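You operate a simulated robot arm through the tools that you are given. There is no shell and no other tool.

Carry out the task below with a simulated two-armed robot. There is one attempt and no reset: what you move stays moved.

## Task
Plug the red lead in and feed wire with 2 presses of the torch button.
Fine: red plug in the red socket and mode knob on FEED before you switch on; torch stays in its holder; switch off after.
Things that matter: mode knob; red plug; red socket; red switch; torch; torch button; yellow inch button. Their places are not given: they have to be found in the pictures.

The check looks at the end state, three seconds after you hand in, the way a careful person would. Anything else that was tipped, shoved, dropped, spilled or broken makes it a failure.

## Robot
Two 7-joint arms with fingered hands on one trunk that stands fixed in place. Base frame: the origin is at the foot of the trunk, x ahead of it, y to its left, z up. Units: m, rad, N and s.
The left shoulder is at [0.05, 0.214, 0.869], the right one opposite. With the tool pointing down near the work surface each hand reaches from about 0.34 to 0.88 m from the base axis, measured 20 degrees to its own side. Payload 3 kg a hand.
The tool frame of a hand sits at the grasp point between the pads (the TCP): z along the fingers, y along the line on which they close. The tips reach 0.026 m beyond it. The gripper opens to 0.132 m; its body begins 0.073 m behind the TCP. The gripper is a hand of 3 fingers: y runs from the thumb to the fingers, the wrist lies at [0, 0, -0.229] in the tool frame, and closing takes about 1.5 s.
Orientation is that of the tool frame in the base frame, as a unit quaternion [x, y, z, w]. With the fingers straight down and closing along the base's y, the tool's x points along the base's -x, its y along +y and its z along -z.

## Interface
- The arms move only by the tool jog_arm. It takes "left_commands", "right_commands" or both (then of equal length, played together; a hand with none holds still); each is a list of rows, each a list of 6 numbers: the shift along the tool's x, y, z in m, then the turn, a rotation vector about the tool's x, y, z in rad. In form: [[tx, ty, tz, ax, ay, az], ...]. A call has 1 to 20 rows; each row shifts and turns the commanded pose from where the row before left it, along the tool's axes as they then stand. "left_grip" and "right_grip" are, for a hand that has rows, the finger opening in m, from 0 to 0.132, set as the call begins (left out, the last holds). A row lasts 0.2 s, in which the tool goes at most 0.05 m and 0.15 rad; a call with a longer step from one row to the next is refused whole, and so is a gripper value outside its range. Where a pose cannot be reached the arm comes as near as it can. A force on the tool above 40 N (or 10 N above the force at the start of the call, whichever is more), or a blocked arm, ends the call early, and 0.2 s more pass. Each finger travels about 0.072 m/s and halts on what it meets, pressing with about 31 N; the grip force reading is that of the motor and also rises with nothing between the fingers. The clock runs only during rows and for 0.2 s after the last one: add rows that do not move to give the fingers time. The reply holds the time, the measured pose of the TCP, the force on the tool along the base axes, the opening and the grip force, in the units named above and with some noise, with the torque about the TCP (base axes, N m) and any sound that the robot's microphone picked up.
- Cameras (640 x 400 px; columns grow to the right, rows downward): "scene" is now at [0.033, -0.0309, 1.5096]; the picture's right is [-0.38, -0.93, 0.00], its down [-0.53, 0.22, -0.82] and it looks along [0.76, -0.31, -0.58] (base axes); focal length 319 px, centre (320, 200). "left" rides on the left gripper at [-0.062, 0.003, -0.092] in its tool frame; the picture's right is [-0.05, -1.00, 0.00], its down [0.83, -0.04, -0.56] and it looks along [0.55, -0.03, 0.83] (tool axes); focal length 230 px, centre (320, 200). "right" rides on the right gripper at [0.061, 0.003, -0.092] in its tool frame; the picture's right is [-0.05, 1.00, 0.00], its down [-0.83, -0.04, -0.55] and it looks along [-0.55, -0.03, 0.83] (tool axes); focal length 230 px, centre (320, 200).
- grab_frame(camera): a new picture of that camera. No time passes.
- finger_targets(finger1, finger2, thumb_bend, hand): sets how far each is bent, from 0 (flat) to 100 (curled in); at 30 the hand is open as for a grip, at 70 the pads meet at the TCP. One left out holds its place. A second passes; each finger stops where it meets its share of the squeeze, and holds until it gets a number again. A gripper value or a shape takes the hand back. It gives what a move gives, with no picture; readings hold the bend of each and the force on the fingers (four entries, about 0 where the hand has none), thumb and palm.
- set_grasp(shape, hand): the hand has 3 fingers and takes this shape, open, in about a second: jaw (thumb against the fingers, like two jaws); tri (thumb and two fingers); tip (a fingertip pinch); poke (one finger out to press); point (the index stretched); flat (the hand flat); cup (the hand cupped); fist (a fist). The gripper value then closes the fingers along that shape, each until it touches; the sizes above hold for jaw. It gives what a move gives, with no picture.
- head_to(pan, tilt): turns the head with the scene camera to pan (to the left, within 1.501 rad either way) and tilt (down, from -0.506 to 1.204), counted from straight ahead of the robot. It gives what a move gives.
- locate(camera, pixels): for up to 12 pixels [column, row] of the newest picture of that camera ("zoom" is the newest enlarged one), the place [x, y, z] in the base frame of the surface seen there, good to about 0.003 m. No time passes.
- zoom(camera, box): a new picture of the part [left, top, right, bottom] of that camera's present view, enlarged. No time passes.
- hand_in(): hands the job in; it is judged then, once.

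Unless the task says otherwise, let go and move clear before handing in.

The tools are called by a JSON object that holds its "method" and its "body". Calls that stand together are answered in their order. jog_arm: Moves the arms, as the interface text tells. Its arguments: {"type":"object","properties":{"left_commands":{"type":"array"},"left_grip":{"type":"number"},"right_commands":{"type":"array"},"right_grip":{"type":"number"}},"required":[]} The other tools are called the same way: set_grasp (shape, hand) gives the hand a shape; finger_targets (finger1, finger2, thumb_bend, hand) moves the fingers one by one; head_to (pan, tilt) turns the head that bears the scene camera; grab_frame (camera) takes a picture; locate (camera, pixels) gives the place of the surface under pixels of a picture; zoom (camera, box) takes an enlarged picture of a part of a camera's view; hand_in () hands the job in.

At the start:

```text
time_s: 0.0
left_eef_pos: [0.4363, -0.0216, 1.2271]
left_orientation: [0.201, 0.98, 0.001, 0.001]
left_wrist_force: [-0.2, 0.0, 0.8]
left_ft_torque: [-0.03, -0.04, -0.03]
left_opening: 0.1319
left_gripper_force: 0.2
left_shape: jaw
left_bend: [30.0, 30.0, 30.0]
left_finger forces: [0.1, 0.0, 0.0, 0.0, 0.1, 0.0]
right_eef_pos: [0.3522, -0.4, 1.2841]
right_orientation: [0.201, 0.98, 0.0, 0.0]
right_wrist_force: [0.0, -0.3, 0.5]
right_ft_torque: [-0.02, 0.0, 0.0]
right_opening: 0.1321
right_gripper_force: 0.0
right_shape: jaw
right_bend: [30.0, 30.0, 30.0]
right_finger forces: [0.0, 0.0, 0.0, 0.0, 0.0, 0.1]
head pan, tilt (commanded): [-0.387, 0.614]
```

scene: 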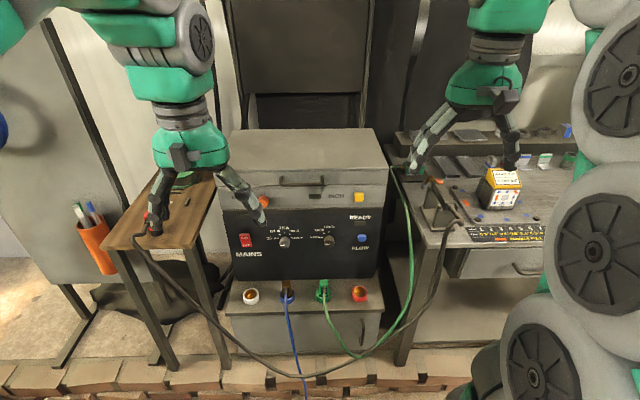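
right: 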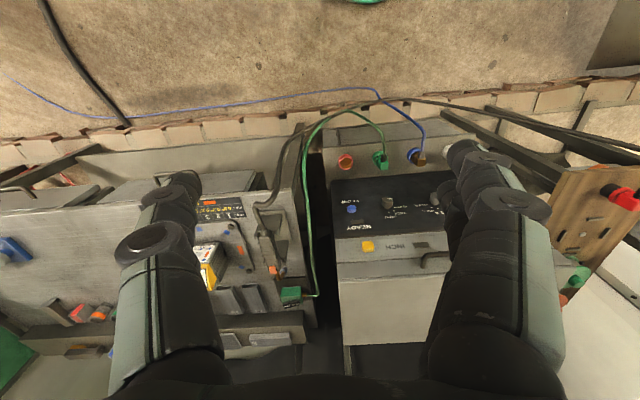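
left: 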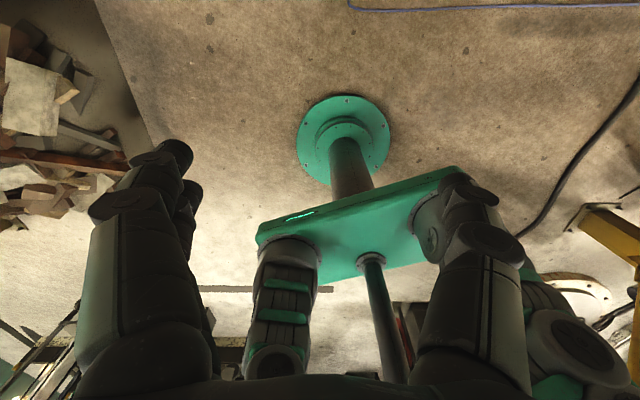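

The scene shows a welder at about (305,220) with a red rocker, knobs, sockets along the bottom, and a red-and-black plug on the left stand near (153,222). I'll zoom in for details.

{"method": "zoom", "body": {"camera": "scene", "box": [210, 170, 400, 320]}}

{"method": "zoom", "body": {"camera": "scene", "box": [100, 160, 260, 260]}}

{"method": "zoom", "body": {"camera": "scene", "box": [380, 130, 580, 270]}}

```text
2.67 times, centred on (305, 245) of scene
```

zoom: 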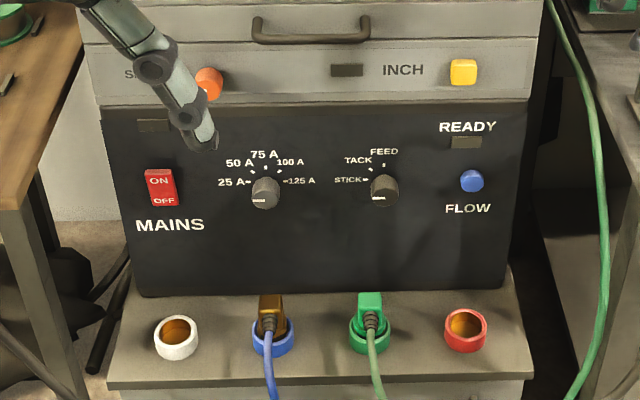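

```text
4.00 times, centred on (180, 210) of scene
```

zoom: 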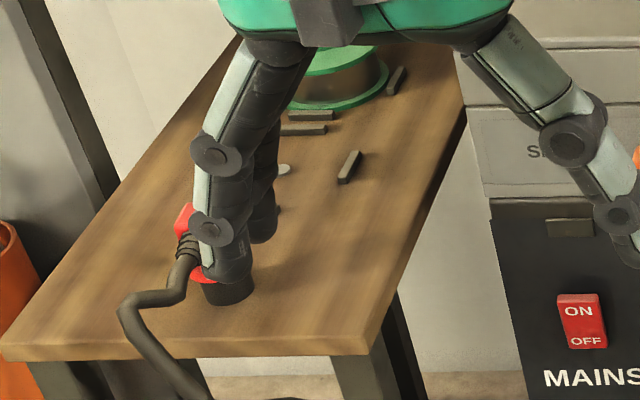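

```text
2.86 times, centred on (480, 200) of scene
```

zoom: 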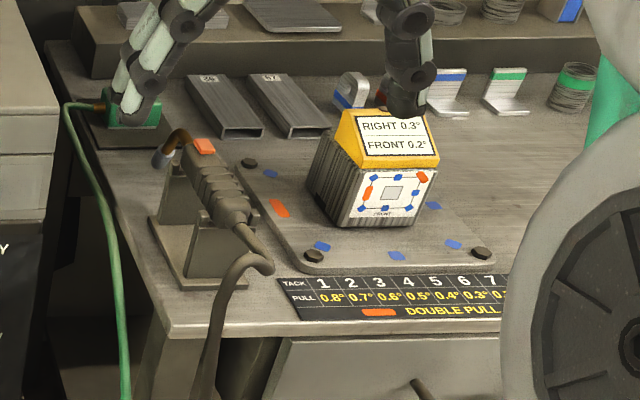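

The panel is clear: the rocker is at the zoom's left, the knob marked STICK/TACK/FEED is in the middle and the red socket is at lower right. I'll locate these points.

{"method": "zoom", "body": {"camera": "scene", "box": [210, 170, 400, 320]}}

{"method": "locate", "body": {"camera": "zoom", "pixels": [[158, 180], [162, 200], [384, 185], [378, 198], [466, 312], [445, 330], [487, 330], [466, 330], [466, 350], [464, 72], [472, 180], [300, 250]]}}

{"method": "zoom", "body": {"camera": "scene", "box": [400, 150, 480, 250]}}

```text
2.67 times, centred on (305, 245) of scene
```

zoom: 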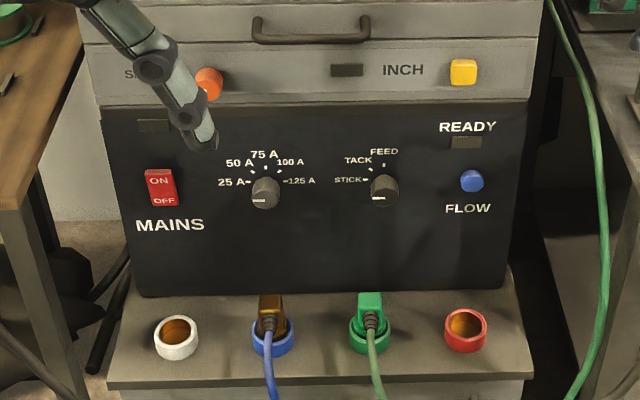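

```text
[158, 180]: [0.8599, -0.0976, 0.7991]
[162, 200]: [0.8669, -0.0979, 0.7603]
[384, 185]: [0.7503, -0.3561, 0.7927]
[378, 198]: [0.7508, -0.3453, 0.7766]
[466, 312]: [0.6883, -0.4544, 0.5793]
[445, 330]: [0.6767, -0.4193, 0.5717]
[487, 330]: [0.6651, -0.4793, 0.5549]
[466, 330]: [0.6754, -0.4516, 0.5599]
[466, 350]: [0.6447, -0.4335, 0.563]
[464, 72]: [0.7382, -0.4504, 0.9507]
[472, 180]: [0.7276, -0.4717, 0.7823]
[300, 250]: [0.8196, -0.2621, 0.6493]
```

```text
4.00 times, centred on (440, 200) of scene
```

zoom: 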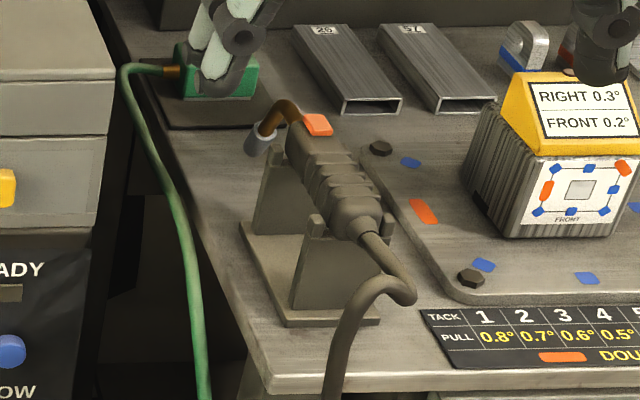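

Now I'll locate the torch button (orange, about (317,125) in this zoom), the torch body and its holder, then the red plug.

{"method": "locate", "body": {"camera": "zoom", "pixels": [[318, 125], [310, 117], [325, 132], [318, 155], [330, 180], [355, 215], [380, 260], [290, 105], [265, 135], [270, 300], [330, 350], [255, 250]]}}

{"method": "zoom", "body": {"camera": "scene", "box": [130, 190, 210, 250]}}

{"method": "zoom", "body": {"camera": "right", "box": [540, 140, 640, 320]}}

```text
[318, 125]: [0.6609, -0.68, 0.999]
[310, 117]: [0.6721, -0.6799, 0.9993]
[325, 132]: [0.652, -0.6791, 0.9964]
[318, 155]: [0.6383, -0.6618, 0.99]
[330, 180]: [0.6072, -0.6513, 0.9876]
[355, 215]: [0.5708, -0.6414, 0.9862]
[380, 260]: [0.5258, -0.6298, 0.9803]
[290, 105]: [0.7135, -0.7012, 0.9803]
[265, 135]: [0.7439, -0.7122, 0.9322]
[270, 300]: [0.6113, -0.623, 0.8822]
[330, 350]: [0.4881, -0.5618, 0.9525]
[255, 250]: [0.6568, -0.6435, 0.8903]
```

```text
6.67 times, centred on (170, 220) of scene
```

zoom: 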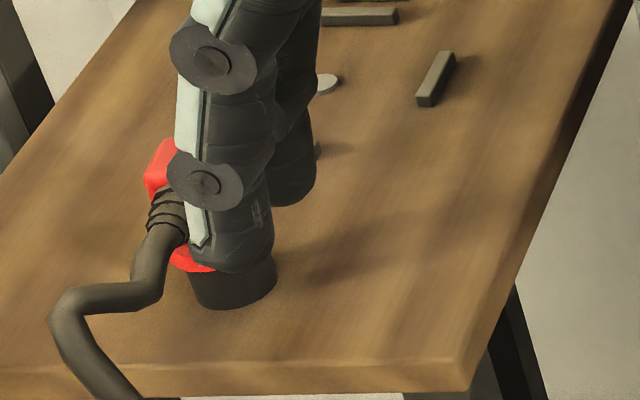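

```text
2.22 times, centred on (590, 230) of right
```

zoom: 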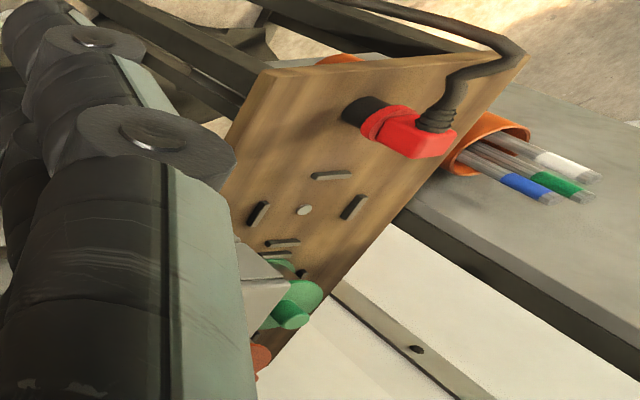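

The red plug is partly hidden behind the left hand. I'll locate the visible bits and then move the left hand aside.

{"method": "zoom", "body": {"camera": "scene", "box": [130, 190, 210, 250]}}

{"method": "locate", "body": {"camera": "zoom", "pixels": [[160, 165], [165, 210], [180, 260], [235, 290], [265, 280], [210, 295], [350, 250], [450, 340], [150, 250], [70, 300], [100, 350], [436, 80]]}}

{"method": "jog_arm", "body": {"left_commands": [[0.02, 0.04, 0, 0, 0, 0], [0.02, 0.04, 0, 0, 0, 0], [0.02, 0.04, 0, 0, 0, 0], [0.02, 0.04, 0, 0, 0, 0], [0.02, 0.04, 0, 0, 0, 0]]}}

{"method": "grab_frame", "body": {"camera": "scene"}}

```text
6.67 times, centred on (170, 220) of scene
```

zoom: 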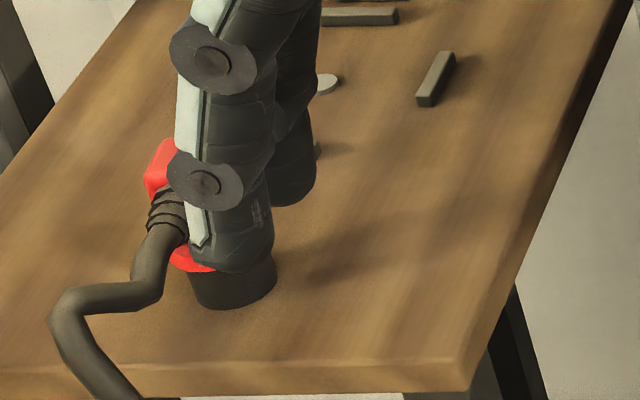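

```text
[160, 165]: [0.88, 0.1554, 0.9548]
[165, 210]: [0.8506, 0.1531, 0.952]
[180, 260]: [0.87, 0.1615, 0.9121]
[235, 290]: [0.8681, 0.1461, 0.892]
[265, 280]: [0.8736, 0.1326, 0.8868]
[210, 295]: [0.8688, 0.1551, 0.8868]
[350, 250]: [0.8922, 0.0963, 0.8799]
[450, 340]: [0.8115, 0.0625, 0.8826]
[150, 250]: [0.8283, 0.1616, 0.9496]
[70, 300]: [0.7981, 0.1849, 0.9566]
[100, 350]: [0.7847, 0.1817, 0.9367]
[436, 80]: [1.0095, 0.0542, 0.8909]
```

```text
time_s: 1.2
left_eef_pos: [0.4236, 0.2071, 1.2275]
left_orientation: [0.201, 0.98, 0.0, 0.0]
left_wrist_force: [0.3, 0.8, 0.5]
left_ft_torque: [-0.03, 0.02, -0.02]
left_opening: 0.132
left_gripper_force: 0.1
left_shape: jaw
left_bend: [30.0, 30.0, 30.0]
left_finger forces: [0.0, 0.1, 0.0, 0.0, 0.0, 0.0]
right_eef_pos: [0.3525, -0.4003, 1.2844]
right_orientation: [0.201, 0.98, 0.0, 0.0]
right_wrist_force: [-0.1, -0.4, -0.5]
right_ft_torque: [-0.01, 0.01, 0.05]
right_opening: 0.1321
right_gripper_force: 0.1
right_shape: jaw
right_bend: [30.0, 30.0, 30.0]
right_finger forces: [0.0, 0.0, 0.0, 0.0, 0.1, 0.1]
head pan, tilt (commanded): [-0.387, 0.614]
```

```text
taken
```

scene: 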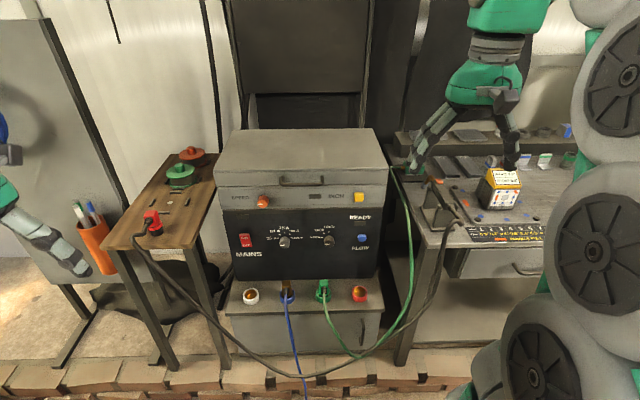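

The left hand is clear and the red plug is now visible at (153,222). I'll zoom in on it and turn the head toward it.

{"method": "zoom", "body": {"camera": "scene", "box": [120, 190, 200, 250]}}

{"method": "locate", "body": {"camera": "zoom", "pixels": [[240, 165], [270, 165], [290, 215], [250, 215], [240, 190], [255, 262], [300, 260], [345, 255], [315, 305], [345, 290], [270, 300], [225, 225]]}}

```text
6.67 times, centred on (160, 220) of scene
```

zoom: 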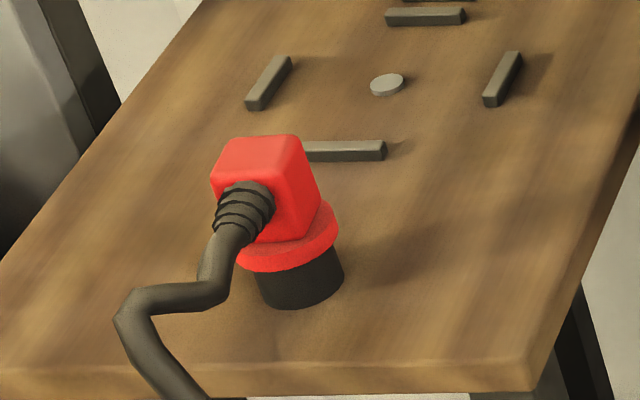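

```text
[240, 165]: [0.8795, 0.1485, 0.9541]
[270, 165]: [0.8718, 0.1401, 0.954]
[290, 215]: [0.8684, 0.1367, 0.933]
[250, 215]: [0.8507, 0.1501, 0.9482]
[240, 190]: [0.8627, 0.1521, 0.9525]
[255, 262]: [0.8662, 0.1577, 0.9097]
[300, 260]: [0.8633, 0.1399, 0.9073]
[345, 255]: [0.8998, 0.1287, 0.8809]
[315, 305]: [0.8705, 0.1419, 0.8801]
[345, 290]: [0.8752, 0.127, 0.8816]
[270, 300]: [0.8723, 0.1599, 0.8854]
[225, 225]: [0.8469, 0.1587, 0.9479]
```

The plug stands upright: black pin down, red collar, red body, cable leaving toward the robot. Next I'll look closely at the sockets, knob and rocker.

{"method": "zoom", "body": {"camera": "scene", "box": [300, 215, 360, 255]}}

{"method": "zoom", "body": {"camera": "scene", "box": [225, 215, 285, 255]}}

{"method": "zoom", "body": {"camera": "scene", "box": [300, 265, 390, 325]}}

{"method": "locate", "body": {"camera": "zoom", "pixels": [[425, 150], [425, 235], [370, 195], [475, 195], [425, 190], [425, 220], [300, 270], [520, 290], [170, 110], [150, 200], [200, 190], [300, 330]]}}

```text
10.00 times, centred on (330, 235) of scene
```

zoom: 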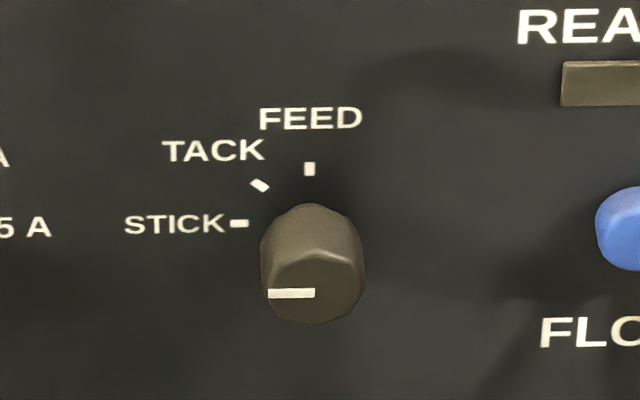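

```text
10.00 times, centred on (255, 235) of scene
```

zoom: 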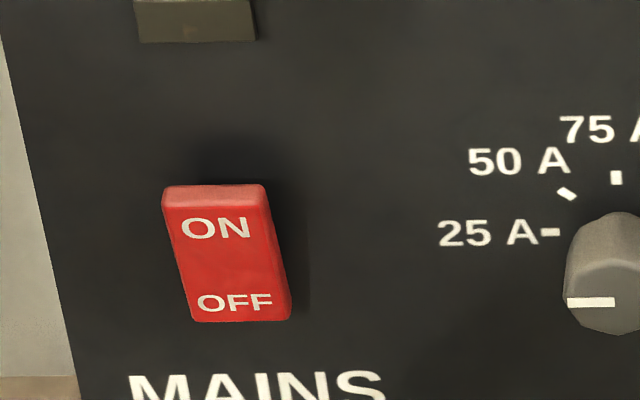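

```text
6.67 times, centred on (345, 295) of scene
```

zoom: 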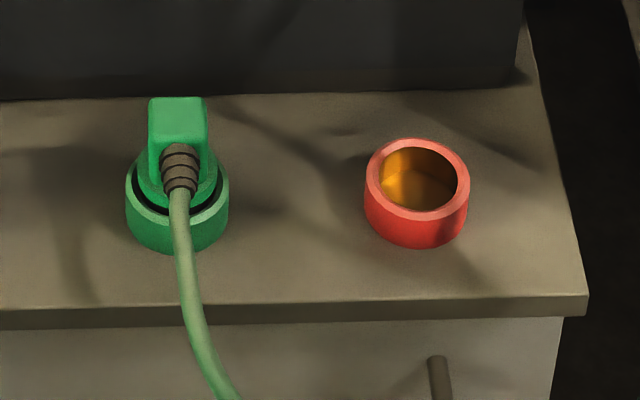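

```text
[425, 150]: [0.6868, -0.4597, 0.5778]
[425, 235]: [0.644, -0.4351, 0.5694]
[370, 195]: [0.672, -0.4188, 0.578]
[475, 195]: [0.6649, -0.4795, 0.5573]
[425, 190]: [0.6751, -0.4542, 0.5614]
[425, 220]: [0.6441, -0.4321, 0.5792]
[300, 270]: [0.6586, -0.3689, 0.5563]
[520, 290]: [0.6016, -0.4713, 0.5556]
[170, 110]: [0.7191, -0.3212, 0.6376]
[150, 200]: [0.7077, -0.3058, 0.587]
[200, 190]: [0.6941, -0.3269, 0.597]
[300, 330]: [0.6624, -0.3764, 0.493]
```

The knob's mark points at STICK, the rocker is OFF, and the red socket ring is centred at about (0.667,-0.447,0.58), opening upward. Before touching the plug I'll dry-run the left arm, tilted forward, to check it reaches the red socket.

{"method": "jog_arm", "body": {"left_commands": [[0, 0, 0, 0, -0.15, 0], [0, 0, 0, 0, -0.15, 0], [0, 0, 0, 0, -0.15, 0], [0, 0, 0, 0, -0.15, 0], [-0.0041, -0.0325, 0.0309, 0, 0, 0], [-0.0041, -0.0325, 0.0309, 0, 0, 0], [-0.0041, -0.0325, 0.0309, 0, 0, 0], [-0.0041, -0.0325, 0.0309, 0, 0, 0], [-0.0041, -0.0325, 0.0309, 0, 0, 0], [-0.0041, -0.0325, 0.0309, 0, 0, 0], [-0.0041, -0.0325, 0.0309, 0, 0, 0], [-0.0041, -0.0325, 0.0309, 0, 0, 0], [-0.0041, -0.0325, 0.0309, 0, 0, 0], [-0.0041, -0.0325, 0.0309, 0, 0, 0], [-0.0041, -0.0325, 0.0309, 0, 0, 0], [-0.0041, -0.0325, 0.0309, 0, 0, 0]]}}

{"method": "grab_frame", "body": {"camera": "scene"}}

{"method": "grab_frame", "body": {"camera": "left"}}

```text
time_s: 4.6
left_eef_pos: [0.4994, -0.2534, 0.9453]
left_orientation: [0.192, 0.936, -0.06, 0.29]
left_wrist_force: [-0.3, 0.4, 0.4]
left_ft_torque: [0.0, -0.01, 0.02]
left_opening: 0.1318
left_gripper_force: 0.1
left_shape: jaw
left_bend: [30.0, 30.0, 30.0]
left_finger forces: [0.0, 0.0, 0.0, 0.1, 0.0, 0.0]
right_eef_pos: [0.3519, -0.4002, 1.2841]
right_orientation: [0.202, 0.979, 0.0, 0.001]
right_wrist_force: [0.7, -0.4, -0.7]
right_ft_torque: [0.0, 0.01, 0.02]
right_opening: 0.1318
right_gripper_force: 0.0
right_shape: jaw
right_bend: [30.0, 30.0, 30.0]
right_finger forces: [0.0, 0.0, 0.0, 0.1, 0.1, 0.0]
head pan, tilt (commanded): [-0.387, 0.614]
```

```text
taken
```

scene: 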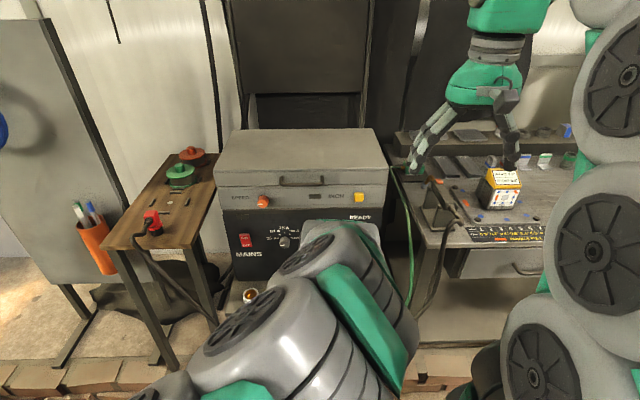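

```text
taken
```

left: 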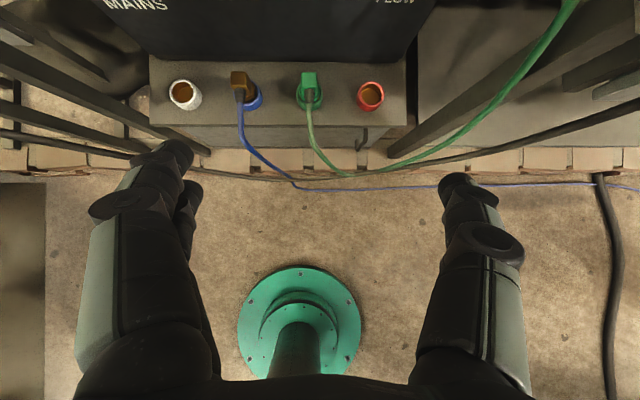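

The arm reaches easily, and the left camera shows the sockets at the top with the red one at (370,95). I'll continue the dry run to about 0.14 m above the socket.

{"method": "jog_arm", "body": {"left_commands": [[-0.0072, -0.0125, 0.0352, 0, 0, 0], [-0.0072, -0.0125, 0.0352, 0, 0, 0], [-0.0072, -0.0125, 0.0352, 0, 0, 0], [-0.0072, -0.0125, 0.0352, 0, 0, 0], [-0.0072, -0.0125, 0.0352, 0, 0, 0], [-0.0072, -0.0125, 0.0352, 0, 0, 0], [-0.0072, -0.0125, 0.0352, 0, 0, 0], [-0.0072, -0.0125, 0.0352, 0, 0, 0], [-0.0072, -0.0125, 0.0352, 0, 0, 0]]}}

{"method": "grab_frame", "body": {"camera": "scene"}}

{"method": "grab_frame", "body": {"camera": "left"}}

```text
time_s: 6.6
left_eef_pos: [0.6713, -0.4464, 0.7243]
left_orientation: [0.192, 0.936, -0.06, 0.289]
left_wrist_force: [0.1, 0.0, 0.1]
left_ft_torque: [0.02, -0.01, -0.01]
left_opening: 0.1316
left_gripper_force: 0.0
left_shape: jaw
left_bend: [30.0, 30.0, 30.0]
left_finger forces: [0.1, 0.1, 0.0, 0.0, 0.0, 0.1]
right_eef_pos: [0.3532, -0.4007, 1.2832]
right_orientation: [0.201, 0.98, 0.0, 0.0]
right_wrist_force: [-0.2, 0.5, -0.5]
right_ft_torque: [0.02, -0.01, -0.02]
right_opening: 0.1319
right_gripper_force: 0.0
right_shape: jaw
right_bend: [30.0, 30.0, 30.0]
right_finger forces: [0.1, 0.0, 0.1, 0.0, 0.0, 0.0]
head pan, tilt (commanded): [-0.387, 0.614]
```

```text
taken
```

scene: 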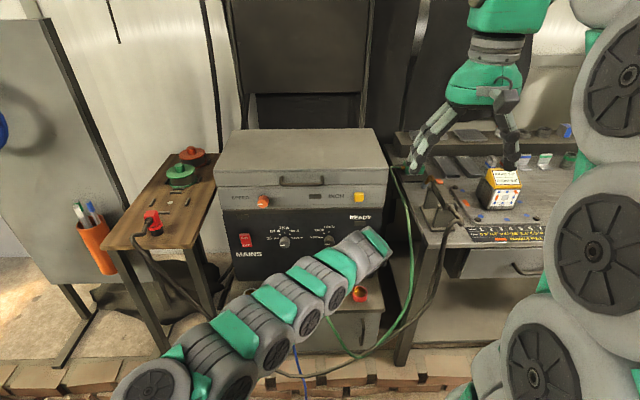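

```text
taken
```

left: 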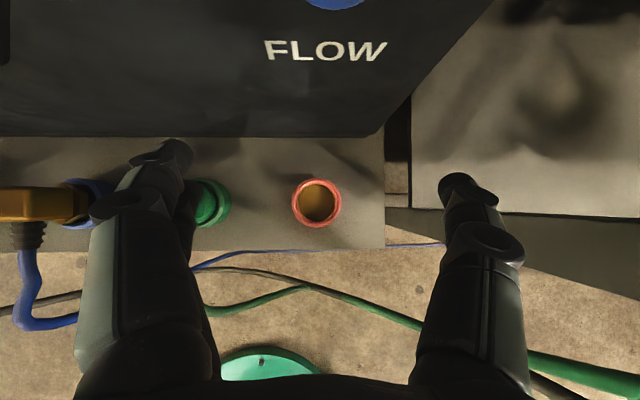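

The left arm reaches the socket. I'll use this close camera view of the ring at (317,203) to measure its centre precisely.

{"method": "zoom", "body": {"camera": "left", "box": [277, 173, 357, 233]}}

```text
6.67 times, centred on (317, 203) of left
```

zoom: 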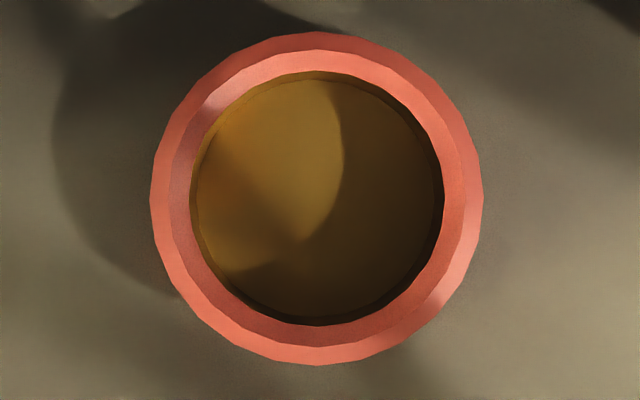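

{"method": "locate", "body": {"camera": "zoom", "pixels": [[316, 62], [316, 335], [182, 198], [452, 198], [316, 40], [316, 358], [158, 198], [475, 198], [316, 198], [220, 100], [415, 100], [415, 300]]}}

```text
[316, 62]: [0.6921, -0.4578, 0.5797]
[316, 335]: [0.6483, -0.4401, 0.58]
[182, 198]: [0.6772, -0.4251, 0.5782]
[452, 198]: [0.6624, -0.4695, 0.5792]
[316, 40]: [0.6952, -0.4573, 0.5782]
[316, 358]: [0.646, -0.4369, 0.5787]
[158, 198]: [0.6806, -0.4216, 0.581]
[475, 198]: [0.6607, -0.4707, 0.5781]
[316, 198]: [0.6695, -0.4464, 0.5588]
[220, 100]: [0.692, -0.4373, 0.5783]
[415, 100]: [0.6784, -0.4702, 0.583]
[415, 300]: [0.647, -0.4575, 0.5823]
```

The ring centre is about (0.670,-0.447) with its top at z 0.579, and it looks roughly 42 mm inside against a plug pin about 39 mm across. I'll retreat now and bring the left hand toward the plug.

{"method": "jog_arm", "body": {"left_commands": [[0.0072, 0.0125, -0.0352, 0, 0, 0], [0.0072, 0.0125, -0.0352, 0, 0, 0], [0.0072, 0.0125, -0.0352, 0, 0, 0], [0.0072, 0.0125, -0.0352, 0, 0, 0], [0.0072, 0.0125, -0.0352, 0, 0, 0], [0.0072, 0.0125, -0.0352, 0, 0, 0], [0.0072, 0.0125, -0.0352, 0, 0, 0], [0.0072, 0.0125, -0.0352, 0, 0, 0], [0.0072, 0.0125, -0.0352, 0, 0, 0], [-0.0067, 0.0405, -0.0189, 0, 0, 0], [-0.0067, 0.0405, -0.0189, 0, 0, 0], [-0.0067, 0.0405, -0.0189, 0, 0, 0], [-0.0067, 0.0405, -0.0189, 0, 0, 0], [-0.0067, 0.0405, -0.0189, 0, 0, 0], [-0.0067, 0.0405, -0.0189, 0, 0, 0], [-0.0067, 0.0405, -0.0189, 0, 0, 0], [-0.0067, 0.0405, -0.0189, 0, 0, 0], [-0.0067, 0.0405, -0.0189, 0, 0, 0]]}}

{"method": "grab_frame", "body": {"camera": "scene"}}

{"method": "grab_frame", "body": {"camera": "left"}}

```text
time_s: 10.4
left_eef_pos: [0.6016, 0.1042, 1.1204]
left_orientation: [0.192, 0.936, -0.059, 0.289]
left_wrist_force: [0.1, -0.1, 1.7]
left_ft_torque: [-0.04, 0.03, -0.03]
left_opening: 0.132
left_gripper_force: 0.1
left_shape: jaw
left_bend: [30.0, 30.0, 30.0]
left_finger forces: [0.0, 0.1, 0.1, 0.0, 0.1, 0.0]
right_eef_pos: [0.3531, -0.4003, 1.2828]
right_orientation: [0.201, 0.98, 0.0, 0.0]
right_wrist_force: [-0.3, 0.5, -0.2]
right_ft_torque: [-0.03, -0.01, -0.02]
right_opening: 0.1319
right_gripper_force: 0.1
right_shape: jaw
right_bend: [30.0, 30.0, 30.0]
right_finger forces: [0.0, 0.0, 0.0, 0.0, 0.0, 0.1]
head pan, tilt (commanded): [-0.387, 0.614]
```

```text
taken
```

scene: 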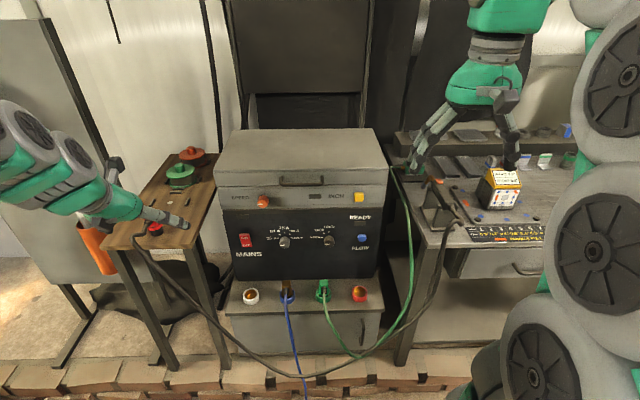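

```text
taken
```

left: 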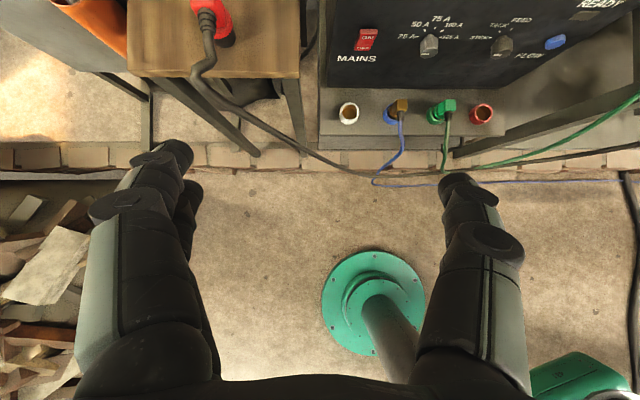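

The plug is at (208,20) in the left view. I'll move on to a hover point above and in front of it.

{"method": "jog_arm", "body": {"left_commands": [[-0.0168, 0.0288, 0.026, 0, 0, 0], [-0.0168, 0.0288, 0.026, 0, 0, 0], [-0.0168, 0.0288, 0.026, 0, 0, 0], [-0.0168, 0.0288, 0.026, 0, 0, 0], [-0.0168, 0.0288, 0.026, 0, 0, 0]]}}

{"method": "grab_frame", "body": {"camera": "left"}}

{"method": "grab_frame", "body": {"camera": "scene"}}

```text
time_s: 11.6
left_eef_pos: [0.7862, 0.1744, 1.0646]
left_orientation: [0.193, 0.936, -0.06, 0.29]
left_wrist_force: [-0.6, -0.2, 0.4]
left_ft_torque: [-0.02, 0.01, -0.01]
left_opening: 0.1321
left_gripper_force: 0.0
left_shape: jaw
left_bend: [30.0, 30.0, 30.0]
left_finger forces: [0.1, 0.0, 0.0, 0.0, 0.0, 0.0]
right_eef_pos: [0.3526, -0.4008, 1.2843]
right_orientation: [0.201, 0.98, 0.0, 0.0]
right_wrist_force: [0.4, -0.1, -0.4]
right_ft_torque: [-0.02, -0.01, 0.03]
right_opening: 0.1322
right_gripper_force: 0.1
right_shape: jaw
right_bend: [30.0, 30.0, 30.0]
right_finger forces: [0.1, 0.1, 0.0, 0.1, 0.0, 0.1]
head pan, tilt (commanded): [-0.387, 0.614]
```

```text
taken
```

left: 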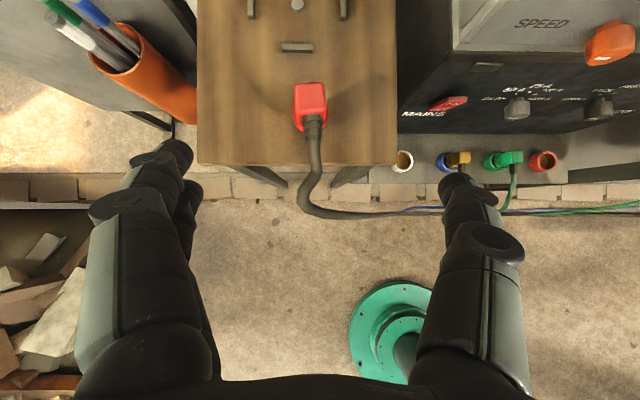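

```text
taken
```

scene: 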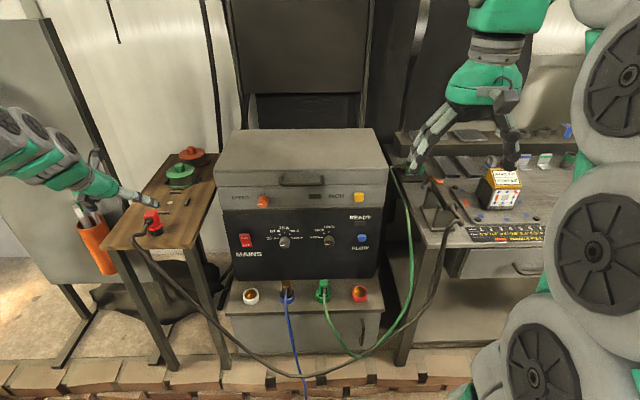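

The plug is well aligned with the hand: in the left view its body is at (310,105) and the cable runs straight down. I'll measure its geometry.

{"method": "zoom", "body": {"camera": "left", "box": [270, 65, 350, 145]}}

```text
5.00 times, centred on (310, 105) of left
```

zoom: 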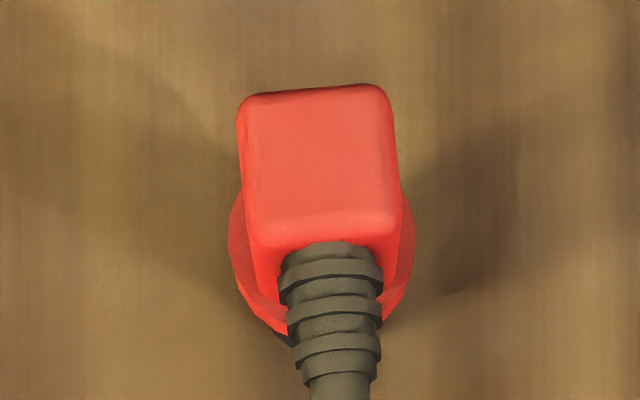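

{"method": "locate", "body": {"camera": "zoom", "pixels": [[255, 105], [375, 98], [388, 210], [262, 218], [320, 155], [315, 95], [325, 215], [249, 160], [388, 155], [335, 300], [340, 390], [400, 260]]}}

```text
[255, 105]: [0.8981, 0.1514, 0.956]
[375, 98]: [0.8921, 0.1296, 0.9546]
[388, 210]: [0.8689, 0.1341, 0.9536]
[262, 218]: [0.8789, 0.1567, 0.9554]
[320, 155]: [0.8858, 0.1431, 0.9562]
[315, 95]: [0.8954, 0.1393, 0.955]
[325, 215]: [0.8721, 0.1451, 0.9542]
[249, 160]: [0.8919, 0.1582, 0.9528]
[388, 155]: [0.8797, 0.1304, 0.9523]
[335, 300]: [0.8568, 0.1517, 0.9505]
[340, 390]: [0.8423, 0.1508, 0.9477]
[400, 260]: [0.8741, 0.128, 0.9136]
```

The body yaw is about 166.5°, so it needs roughly a 10° twist from the current hand yaw, and its top is at z 0.955. I'll check the finger spread with locate before choosing the grasp height.

{"method": "locate", "body": {"camera": "left", "pixels": [[178, 152], [160, 155], [140, 165], [195, 190], [193, 210], [455, 182], [470, 185], [490, 195], [120, 205], [480, 240], [440, 215], [150, 180]]}}

{"method": "zoom", "body": {"camera": "left", "box": [60, 120, 240, 260]}}

{"method": "zoom", "body": {"camera": "scene", "box": [60, 160, 220, 260]}}

```text
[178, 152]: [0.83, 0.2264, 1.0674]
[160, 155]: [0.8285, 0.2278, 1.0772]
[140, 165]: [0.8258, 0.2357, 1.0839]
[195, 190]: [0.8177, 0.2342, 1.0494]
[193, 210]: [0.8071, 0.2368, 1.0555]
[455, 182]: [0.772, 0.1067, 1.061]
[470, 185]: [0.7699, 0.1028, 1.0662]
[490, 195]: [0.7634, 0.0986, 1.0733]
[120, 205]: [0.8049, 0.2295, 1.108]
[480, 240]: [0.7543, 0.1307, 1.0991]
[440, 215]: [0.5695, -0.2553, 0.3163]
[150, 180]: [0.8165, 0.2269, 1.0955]
```

```text
2.86 times, centred on (150, 190) of left
```

zoom: 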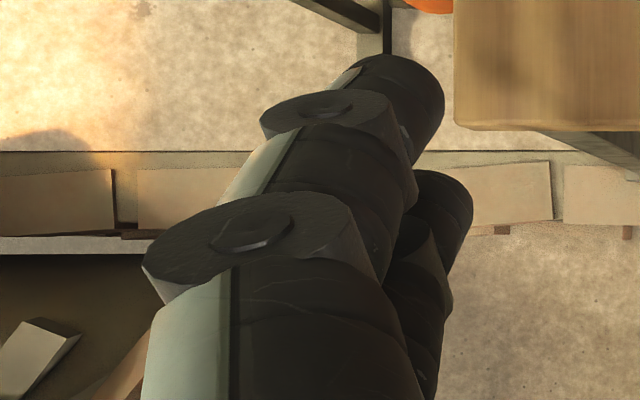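

```text
4.00 times, centred on (140, 210) of scene
```

zoom: 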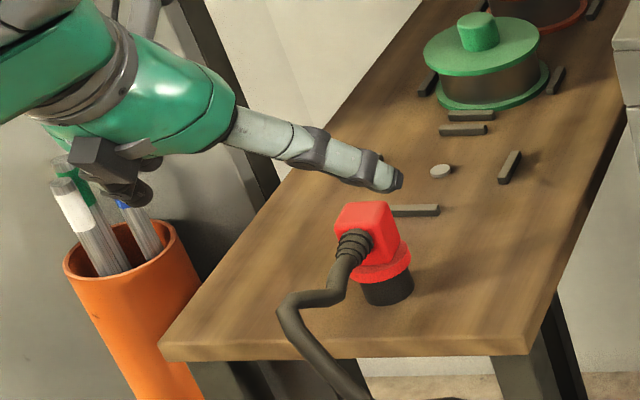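

The plug axis is near (0.8825,0.1442), the body about 30 mm square and the collar about 43 mm across. I'll yaw about 10°, lower the tilt to about 0.4 rad, and move to a pre-grasp point above the plug.

{"method": "jog_arm", "body": {"left_commands": [[0, 0, 0, -0.0475, 0, -0.0693], [0, 0, 0, -0.0475, 0, -0.0693], [0, 0, 0, 0, 0.1, 0], [0, 0, 0, 0, 0.1, 0], [-0.0218, -0.0034, 0.02025, 0, 0, 0], [-0.0218, -0.0034, 0.02025, 0, 0, 0], [0, 0, 0, 0, 0, 0]], "left_grip": 0.09}}

{"method": "grab_frame", "body": {"camera": "left"}}

{"method": "zoom", "body": {"camera": "scene", "box": [60, 160, 220, 260]}}

```text
time_s: 13.2
left_eef_pos: [0.841, 0.1585, 1.0433]
left_orientation: [0.116, 0.973, -0.023, 0.197]
left_wrist_force: [0.1, 0.1, -0.4]
left_ft_torque: [0.01, 0.01, -0.02]
left_opening: 0.0903
left_gripper_force: 0.1
left_shape: jaw
left_bend: [68.0, 68.0, 65.0]
left_finger forces: [0.0, 0.0, 0.0, 0.0, 0.0, 0.0]
right_eef_pos: [0.3523, -0.4, 1.2844]
right_orientation: [0.201, 0.98, 0.0, 0.0]
right_wrist_force: [-0.8, 0.0, -0.4]
right_ft_torque: [0.01, -0.02, 0.0]
right_opening: 0.1318
right_gripper_force: 0.0
right_shape: jaw
right_bend: [30.0, 30.0, 30.0]
right_finger forces: [0.0, 0.0, 0.0, 0.0, 0.0, 0.1]
head pan, tilt (commanded): [-0.387, 0.614]
```

```text
taken
```

left: 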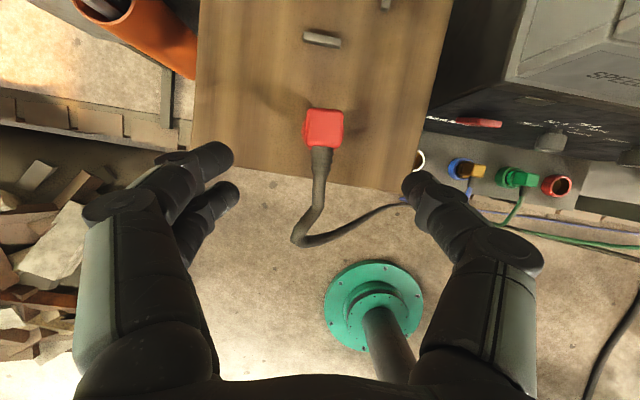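

```text
4.00 times, centred on (140, 210) of scene
```

zoom: 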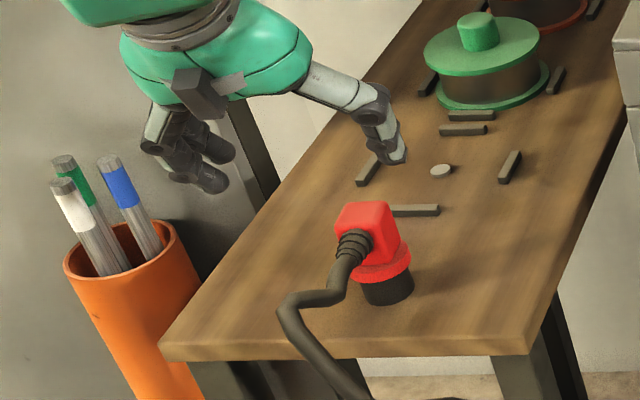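

The plug body is now nearly square in the left view at (323,128). I'll zoom to check its yaw and centre before descending.

{"method": "zoom", "body": {"camera": "left", "box": [273, 88, 373, 168]}}

{"method": "locate", "body": {"camera": "zoom", "pixels": [[250, 120], [385, 120], [250, 250], [385, 250], [318, 185], [318, 110], [318, 265], [240, 190], [395, 190]]}}

{"method": "locate", "body": {"camera": "left", "pixels": [[225, 152], [210, 160], [228, 190], [410, 180], [425, 190]]}}

```text
5.00 times, centred on (323, 128) of left
```

zoom: 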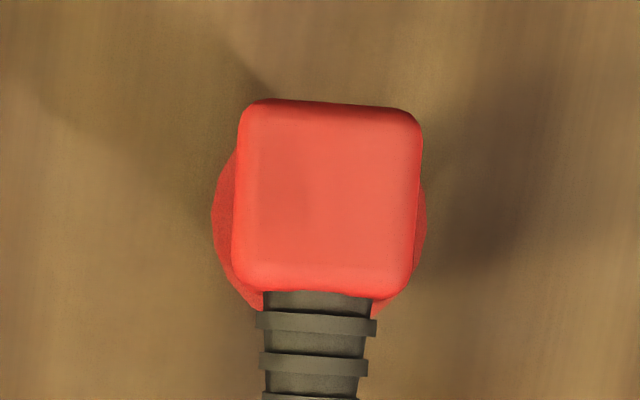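

```text
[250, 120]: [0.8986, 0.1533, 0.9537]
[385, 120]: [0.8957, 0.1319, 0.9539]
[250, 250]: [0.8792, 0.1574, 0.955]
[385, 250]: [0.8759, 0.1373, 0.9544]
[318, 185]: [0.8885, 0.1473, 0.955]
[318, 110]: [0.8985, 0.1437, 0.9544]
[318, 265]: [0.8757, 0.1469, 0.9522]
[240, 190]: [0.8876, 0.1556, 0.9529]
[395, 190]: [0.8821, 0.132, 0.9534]
```

```text
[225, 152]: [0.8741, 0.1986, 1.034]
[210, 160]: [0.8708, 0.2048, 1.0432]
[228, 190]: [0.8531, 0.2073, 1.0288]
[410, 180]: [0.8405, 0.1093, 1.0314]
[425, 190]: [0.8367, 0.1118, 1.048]
```

The yaw is aligned and the body centre is at about (0.884,0.144). I'll descend along the tool axis with the fingers straddling the body.

{"method": "jog_arm", "body": {"left_commands": [[-0.00015, -0.00095, 0.02725, 0, 0, 0], [-0.00015, -0.00095, 0.02725, 0, 0, 0], [-0.00015, -0.00095, 0.02725, 0, 0, 0], [-0.00015, -0.00095, 0.02725, 0, 0, 0], [0, 0, 0, 0, 0, 0]]}}

{"method": "grab_frame", "body": {"camera": "left"}}

{"method": "zoom", "body": {"camera": "scene", "box": [100, 180, 200, 260]}}

```text
time_s: 14.4
left_eef_pos: [0.8822, 0.143, 0.9424]
left_orientation: [0.116, 0.973, -0.023, 0.198]
left_wrist_force: [0.2, 0.3, 0.2]
left_ft_torque: [0.0, 0.0, -0.02]
left_opening: 0.0905
left_gripper_force: 0.1
left_shape: jaw
left_bend: [68.0, 68.0, 65.0]
left_finger forces: [0.0, 0.0, 0.0, 0.0, 0.0, 0.0]
right_eef_pos: [0.3521, -0.4023, 1.2857]
right_orientation: [0.201, 0.98, 0.0, 0.0]
right_wrist_force: [-0.2, -0.5, 0.1]
right_ft_torque: [-0.01, -0.02, -0.01]
right_opening: 0.1319
right_gripper_force: 0.0
right_shape: jaw
right_bend: [30.0, 30.0, 30.0]
right_finger forces: [0.0, 0.0, 0.0, 0.1, 0.0, 0.0]
head pan, tilt (commanded): [-0.387, 0.614]
```

```text
taken
```

left: 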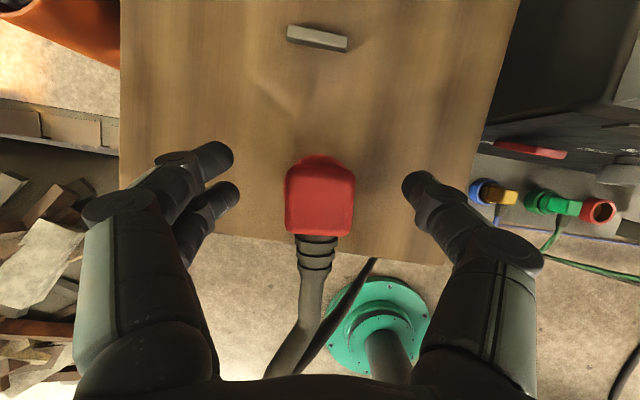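

```text
5.00 times, centred on (150, 220) of scene
```

zoom: 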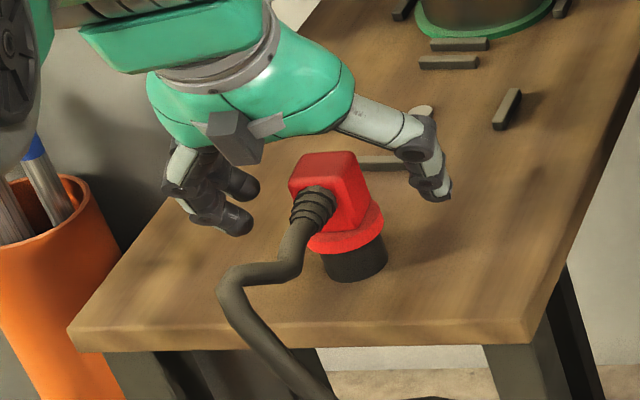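

The fingers straddle the red body symmetrically, with the body at column 320 and tips at about 230 and 412. I'll close the hand on it.

{"method": "jog_arm", "body": {"left_commands": [[0, 0, 0, 0, 0, 0], [0, 0, 0, 0, 0, 0], [0, 0, 0, 0, 0, 0], [0, 0, 0, 0, 0, 0], [0, 0, 0, 0, 0, 0], [0, 0, 0, 0, 0, 0], [0, 0, 0, 0, 0, 0]], "left_grip": 0.0}}

{"method": "grab_frame", "body": {"camera": "left"}}

{"method": "zoom", "body": {"camera": "scene", "box": [100, 180, 200, 260]}}

```text
time_s: 16.0
left_eef_pos: [0.8827, 0.1443, 0.9442]
left_orientation: [0.116, 0.973, -0.023, 0.197]
left_wrist_force: [0.0, 0.2, 0.1]
left_ft_torque: [0.02, 0.02, 0.04]
left_opening: 0.0261
left_gripper_force: 31.1
left_shape: jaw
left_bend: [73.0, 73.0, 70.0]
left_finger forces: [14.1, 14.4, 0.0, 0.1, 27.6, 0.1]
right_eef_pos: [0.3513, -0.401, 1.2833]
right_orientation: [0.202, 0.979, 0.001, 0.0]
right_wrist_force: [0.8, -0.1, -0.4]
right_ft_torque: [-0.03, 0.03, -0.01]
right_opening: 0.1319
right_gripper_force: 0.0
right_shape: jaw
right_bend: [30.0, 30.0, 30.0]
right_finger forces: [0.0, 0.0, 0.0, 0.0, 0.0, 0.1]
head pan, tilt (commanded): [-0.387, 0.614]
```

```text
taken
```

left: 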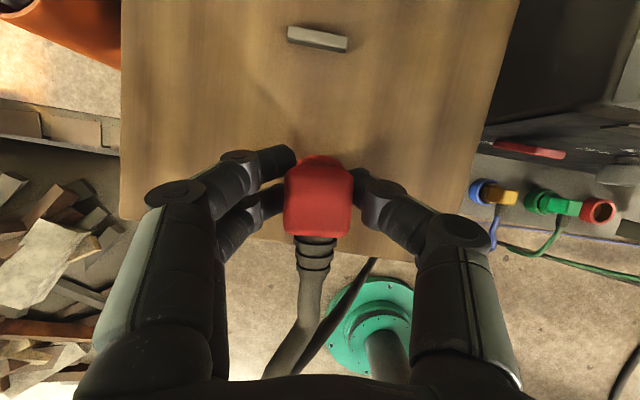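

```text
5.00 times, centred on (150, 220) of scene
```

zoom: 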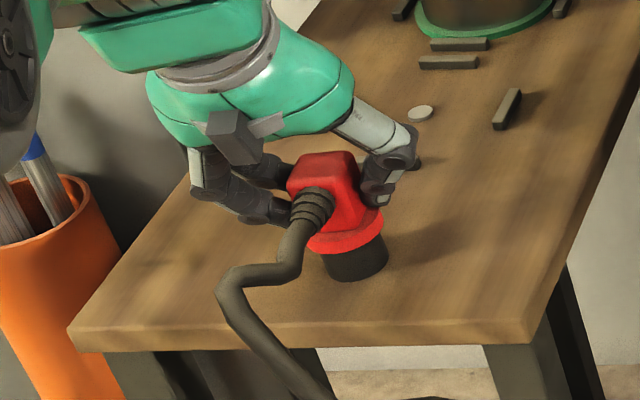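

The grip is firm, about 14 N per finger and 28 N on the thumb. I'll lift straight up about 0.08 m.

{"method": "jog_arm", "body": {"left_commands": [[-0.0039, 0, -0.0092, 0, 0, 0], [-0.0078, 0, -0.0184, 0, 0, 0], [-0.0097, 0, -0.023, 0, 0, 0], [-0.0097, 0, -0.023, 0, 0, 0], [0, 0, 0, 0, 0, 0]]}}

{"method": "grab_frame", "body": {"camera": "left"}}

{"method": "grab_frame", "body": {"camera": "scene"}}

{"method": "zoom", "body": {"camera": "scene", "box": [100, 160, 200, 240]}}

```text
time_s: 17.2
left_eef_pos: [0.8799, 0.1412, 1.024]
left_orientation: [0.116, 0.973, -0.023, 0.197]
left_wrist_force: [0.1, 0.4, -1.4]
left_ft_torque: [0.04, 0.02, 0.01]
left_opening: 0.026
left_gripper_force: 31.4
left_shape: jaw
left_bend: [73.0, 73.0, 70.0]
left_finger forces: [14.0, 13.9, 0.0, 0.1, 27.6, 0.0]
right_eef_pos: [0.3525, -0.4013, 1.2841]
right_orientation: [0.202, 0.979, 0.0, 0.0]
right_wrist_force: [-0.5, 0.2, 0.4]
right_ft_torque: [0.01, -0.05, 0.01]
right_opening: 0.1319
right_gripper_force: 0.1
right_shape: jaw
right_bend: [30.0, 30.0, 30.0]
right_finger forces: [0.0, 0.1, 0.0, 0.0, 0.0, 0.1]
head pan, tilt (commanded): [-0.387, 0.614]
```

```text
taken
```

left: 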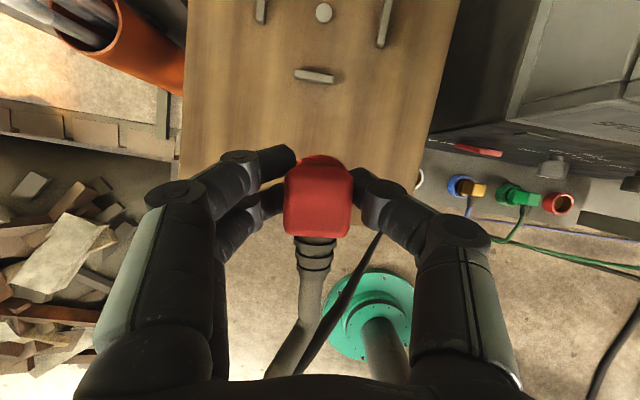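

```text
taken
```

scene: 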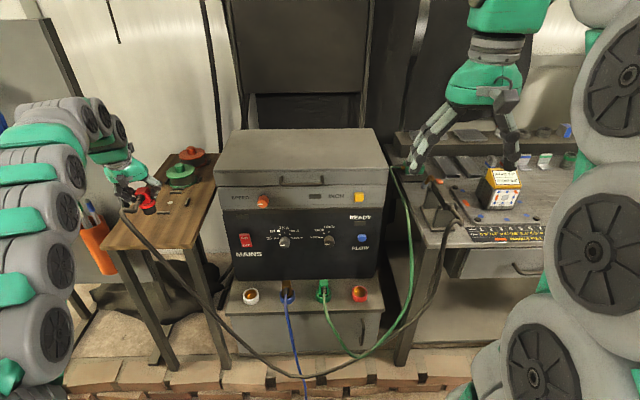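

```text
5.00 times, centred on (150, 200) of scene
```

zoom: 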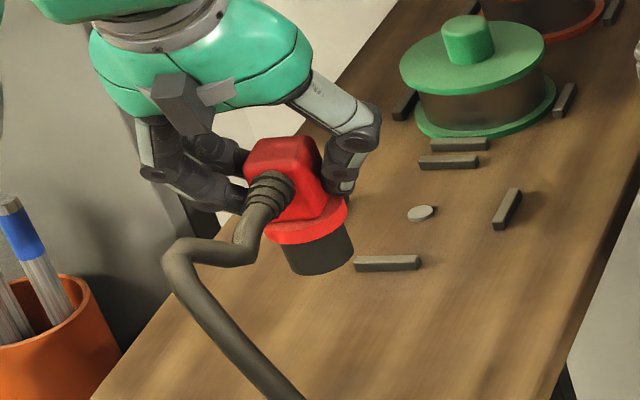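

The plug came up cleanly with the cable hanging toward the robot. I'll carry it back and to the right, in front of the welder, the way the dry run went.

{"method": "jog_arm", "body": {"left_commands": [[0.0265, -0.019, -0.012, 0, 0, 0], [0.0265, -0.019, -0.012, 0, 0, 0], [0.0265, -0.019, -0.012, 0, 0, 0], [0.0265, -0.019, -0.012, 0, 0, 0], [0.0265, -0.019, -0.012, 0, 0, 0], [0.0265, -0.019, -0.012, 0, 0, 0], [0.0265, -0.019, -0.012, 0, 0, 0], [0.0265, -0.019, -0.012, 0, 0, 0], [0, 0, 0, 0, 0, 0]]}}

{"method": "grab_frame", "body": {"camera": "scene"}}

{"method": "grab_frame", "body": {"camera": "left"}}

```text
time_s: 19.2
left_eef_pos: [0.6212, 0.0481, 1.0296]
left_orientation: [0.116, 0.973, -0.024, 0.197]
left_wrist_force: [-0.5, -0.1, -1.3]
left_ft_torque: [0.01, 0.0, 0.05]
left_opening: 0.026
left_gripper_force: 30.8
left_shape: jaw
left_bend: [73.0, 73.0, 70.0]
left_finger forces: [14.0, 13.5, 0.1, 0.0, 27.7, 0.1]
right_eef_pos: [0.3526, -0.4014, 1.284]
right_orientation: [0.201, 0.98, 0.0, 0.0]
right_wrist_force: [0.9, -0.6, 0.4]
right_ft_torque: [0.0, 0.01, 0.03]
right_opening: 0.1319
right_gripper_force: 0.1
right_shape: jaw
right_bend: [30.0, 30.0, 30.0]
right_finger forces: [0.0, 0.0, 0.0, 0.1, 0.0, 0.0]
head pan, tilt (commanded): [-0.387, 0.614]
```

```text
taken
```

scene: 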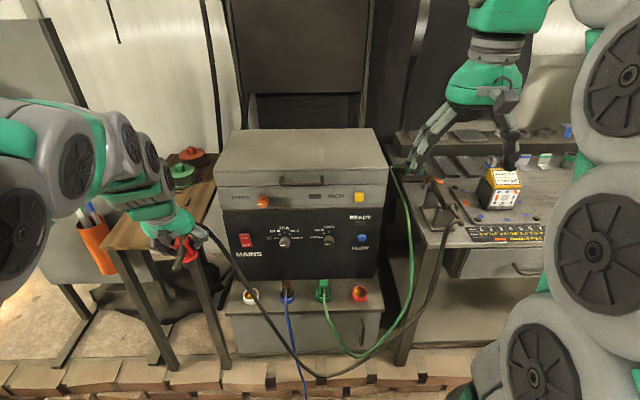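

```text
taken
```

left: 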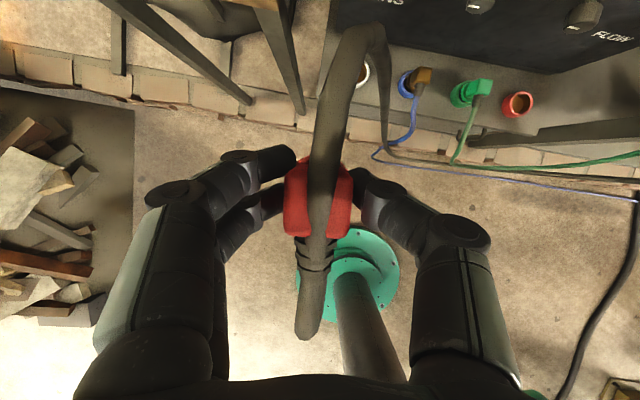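

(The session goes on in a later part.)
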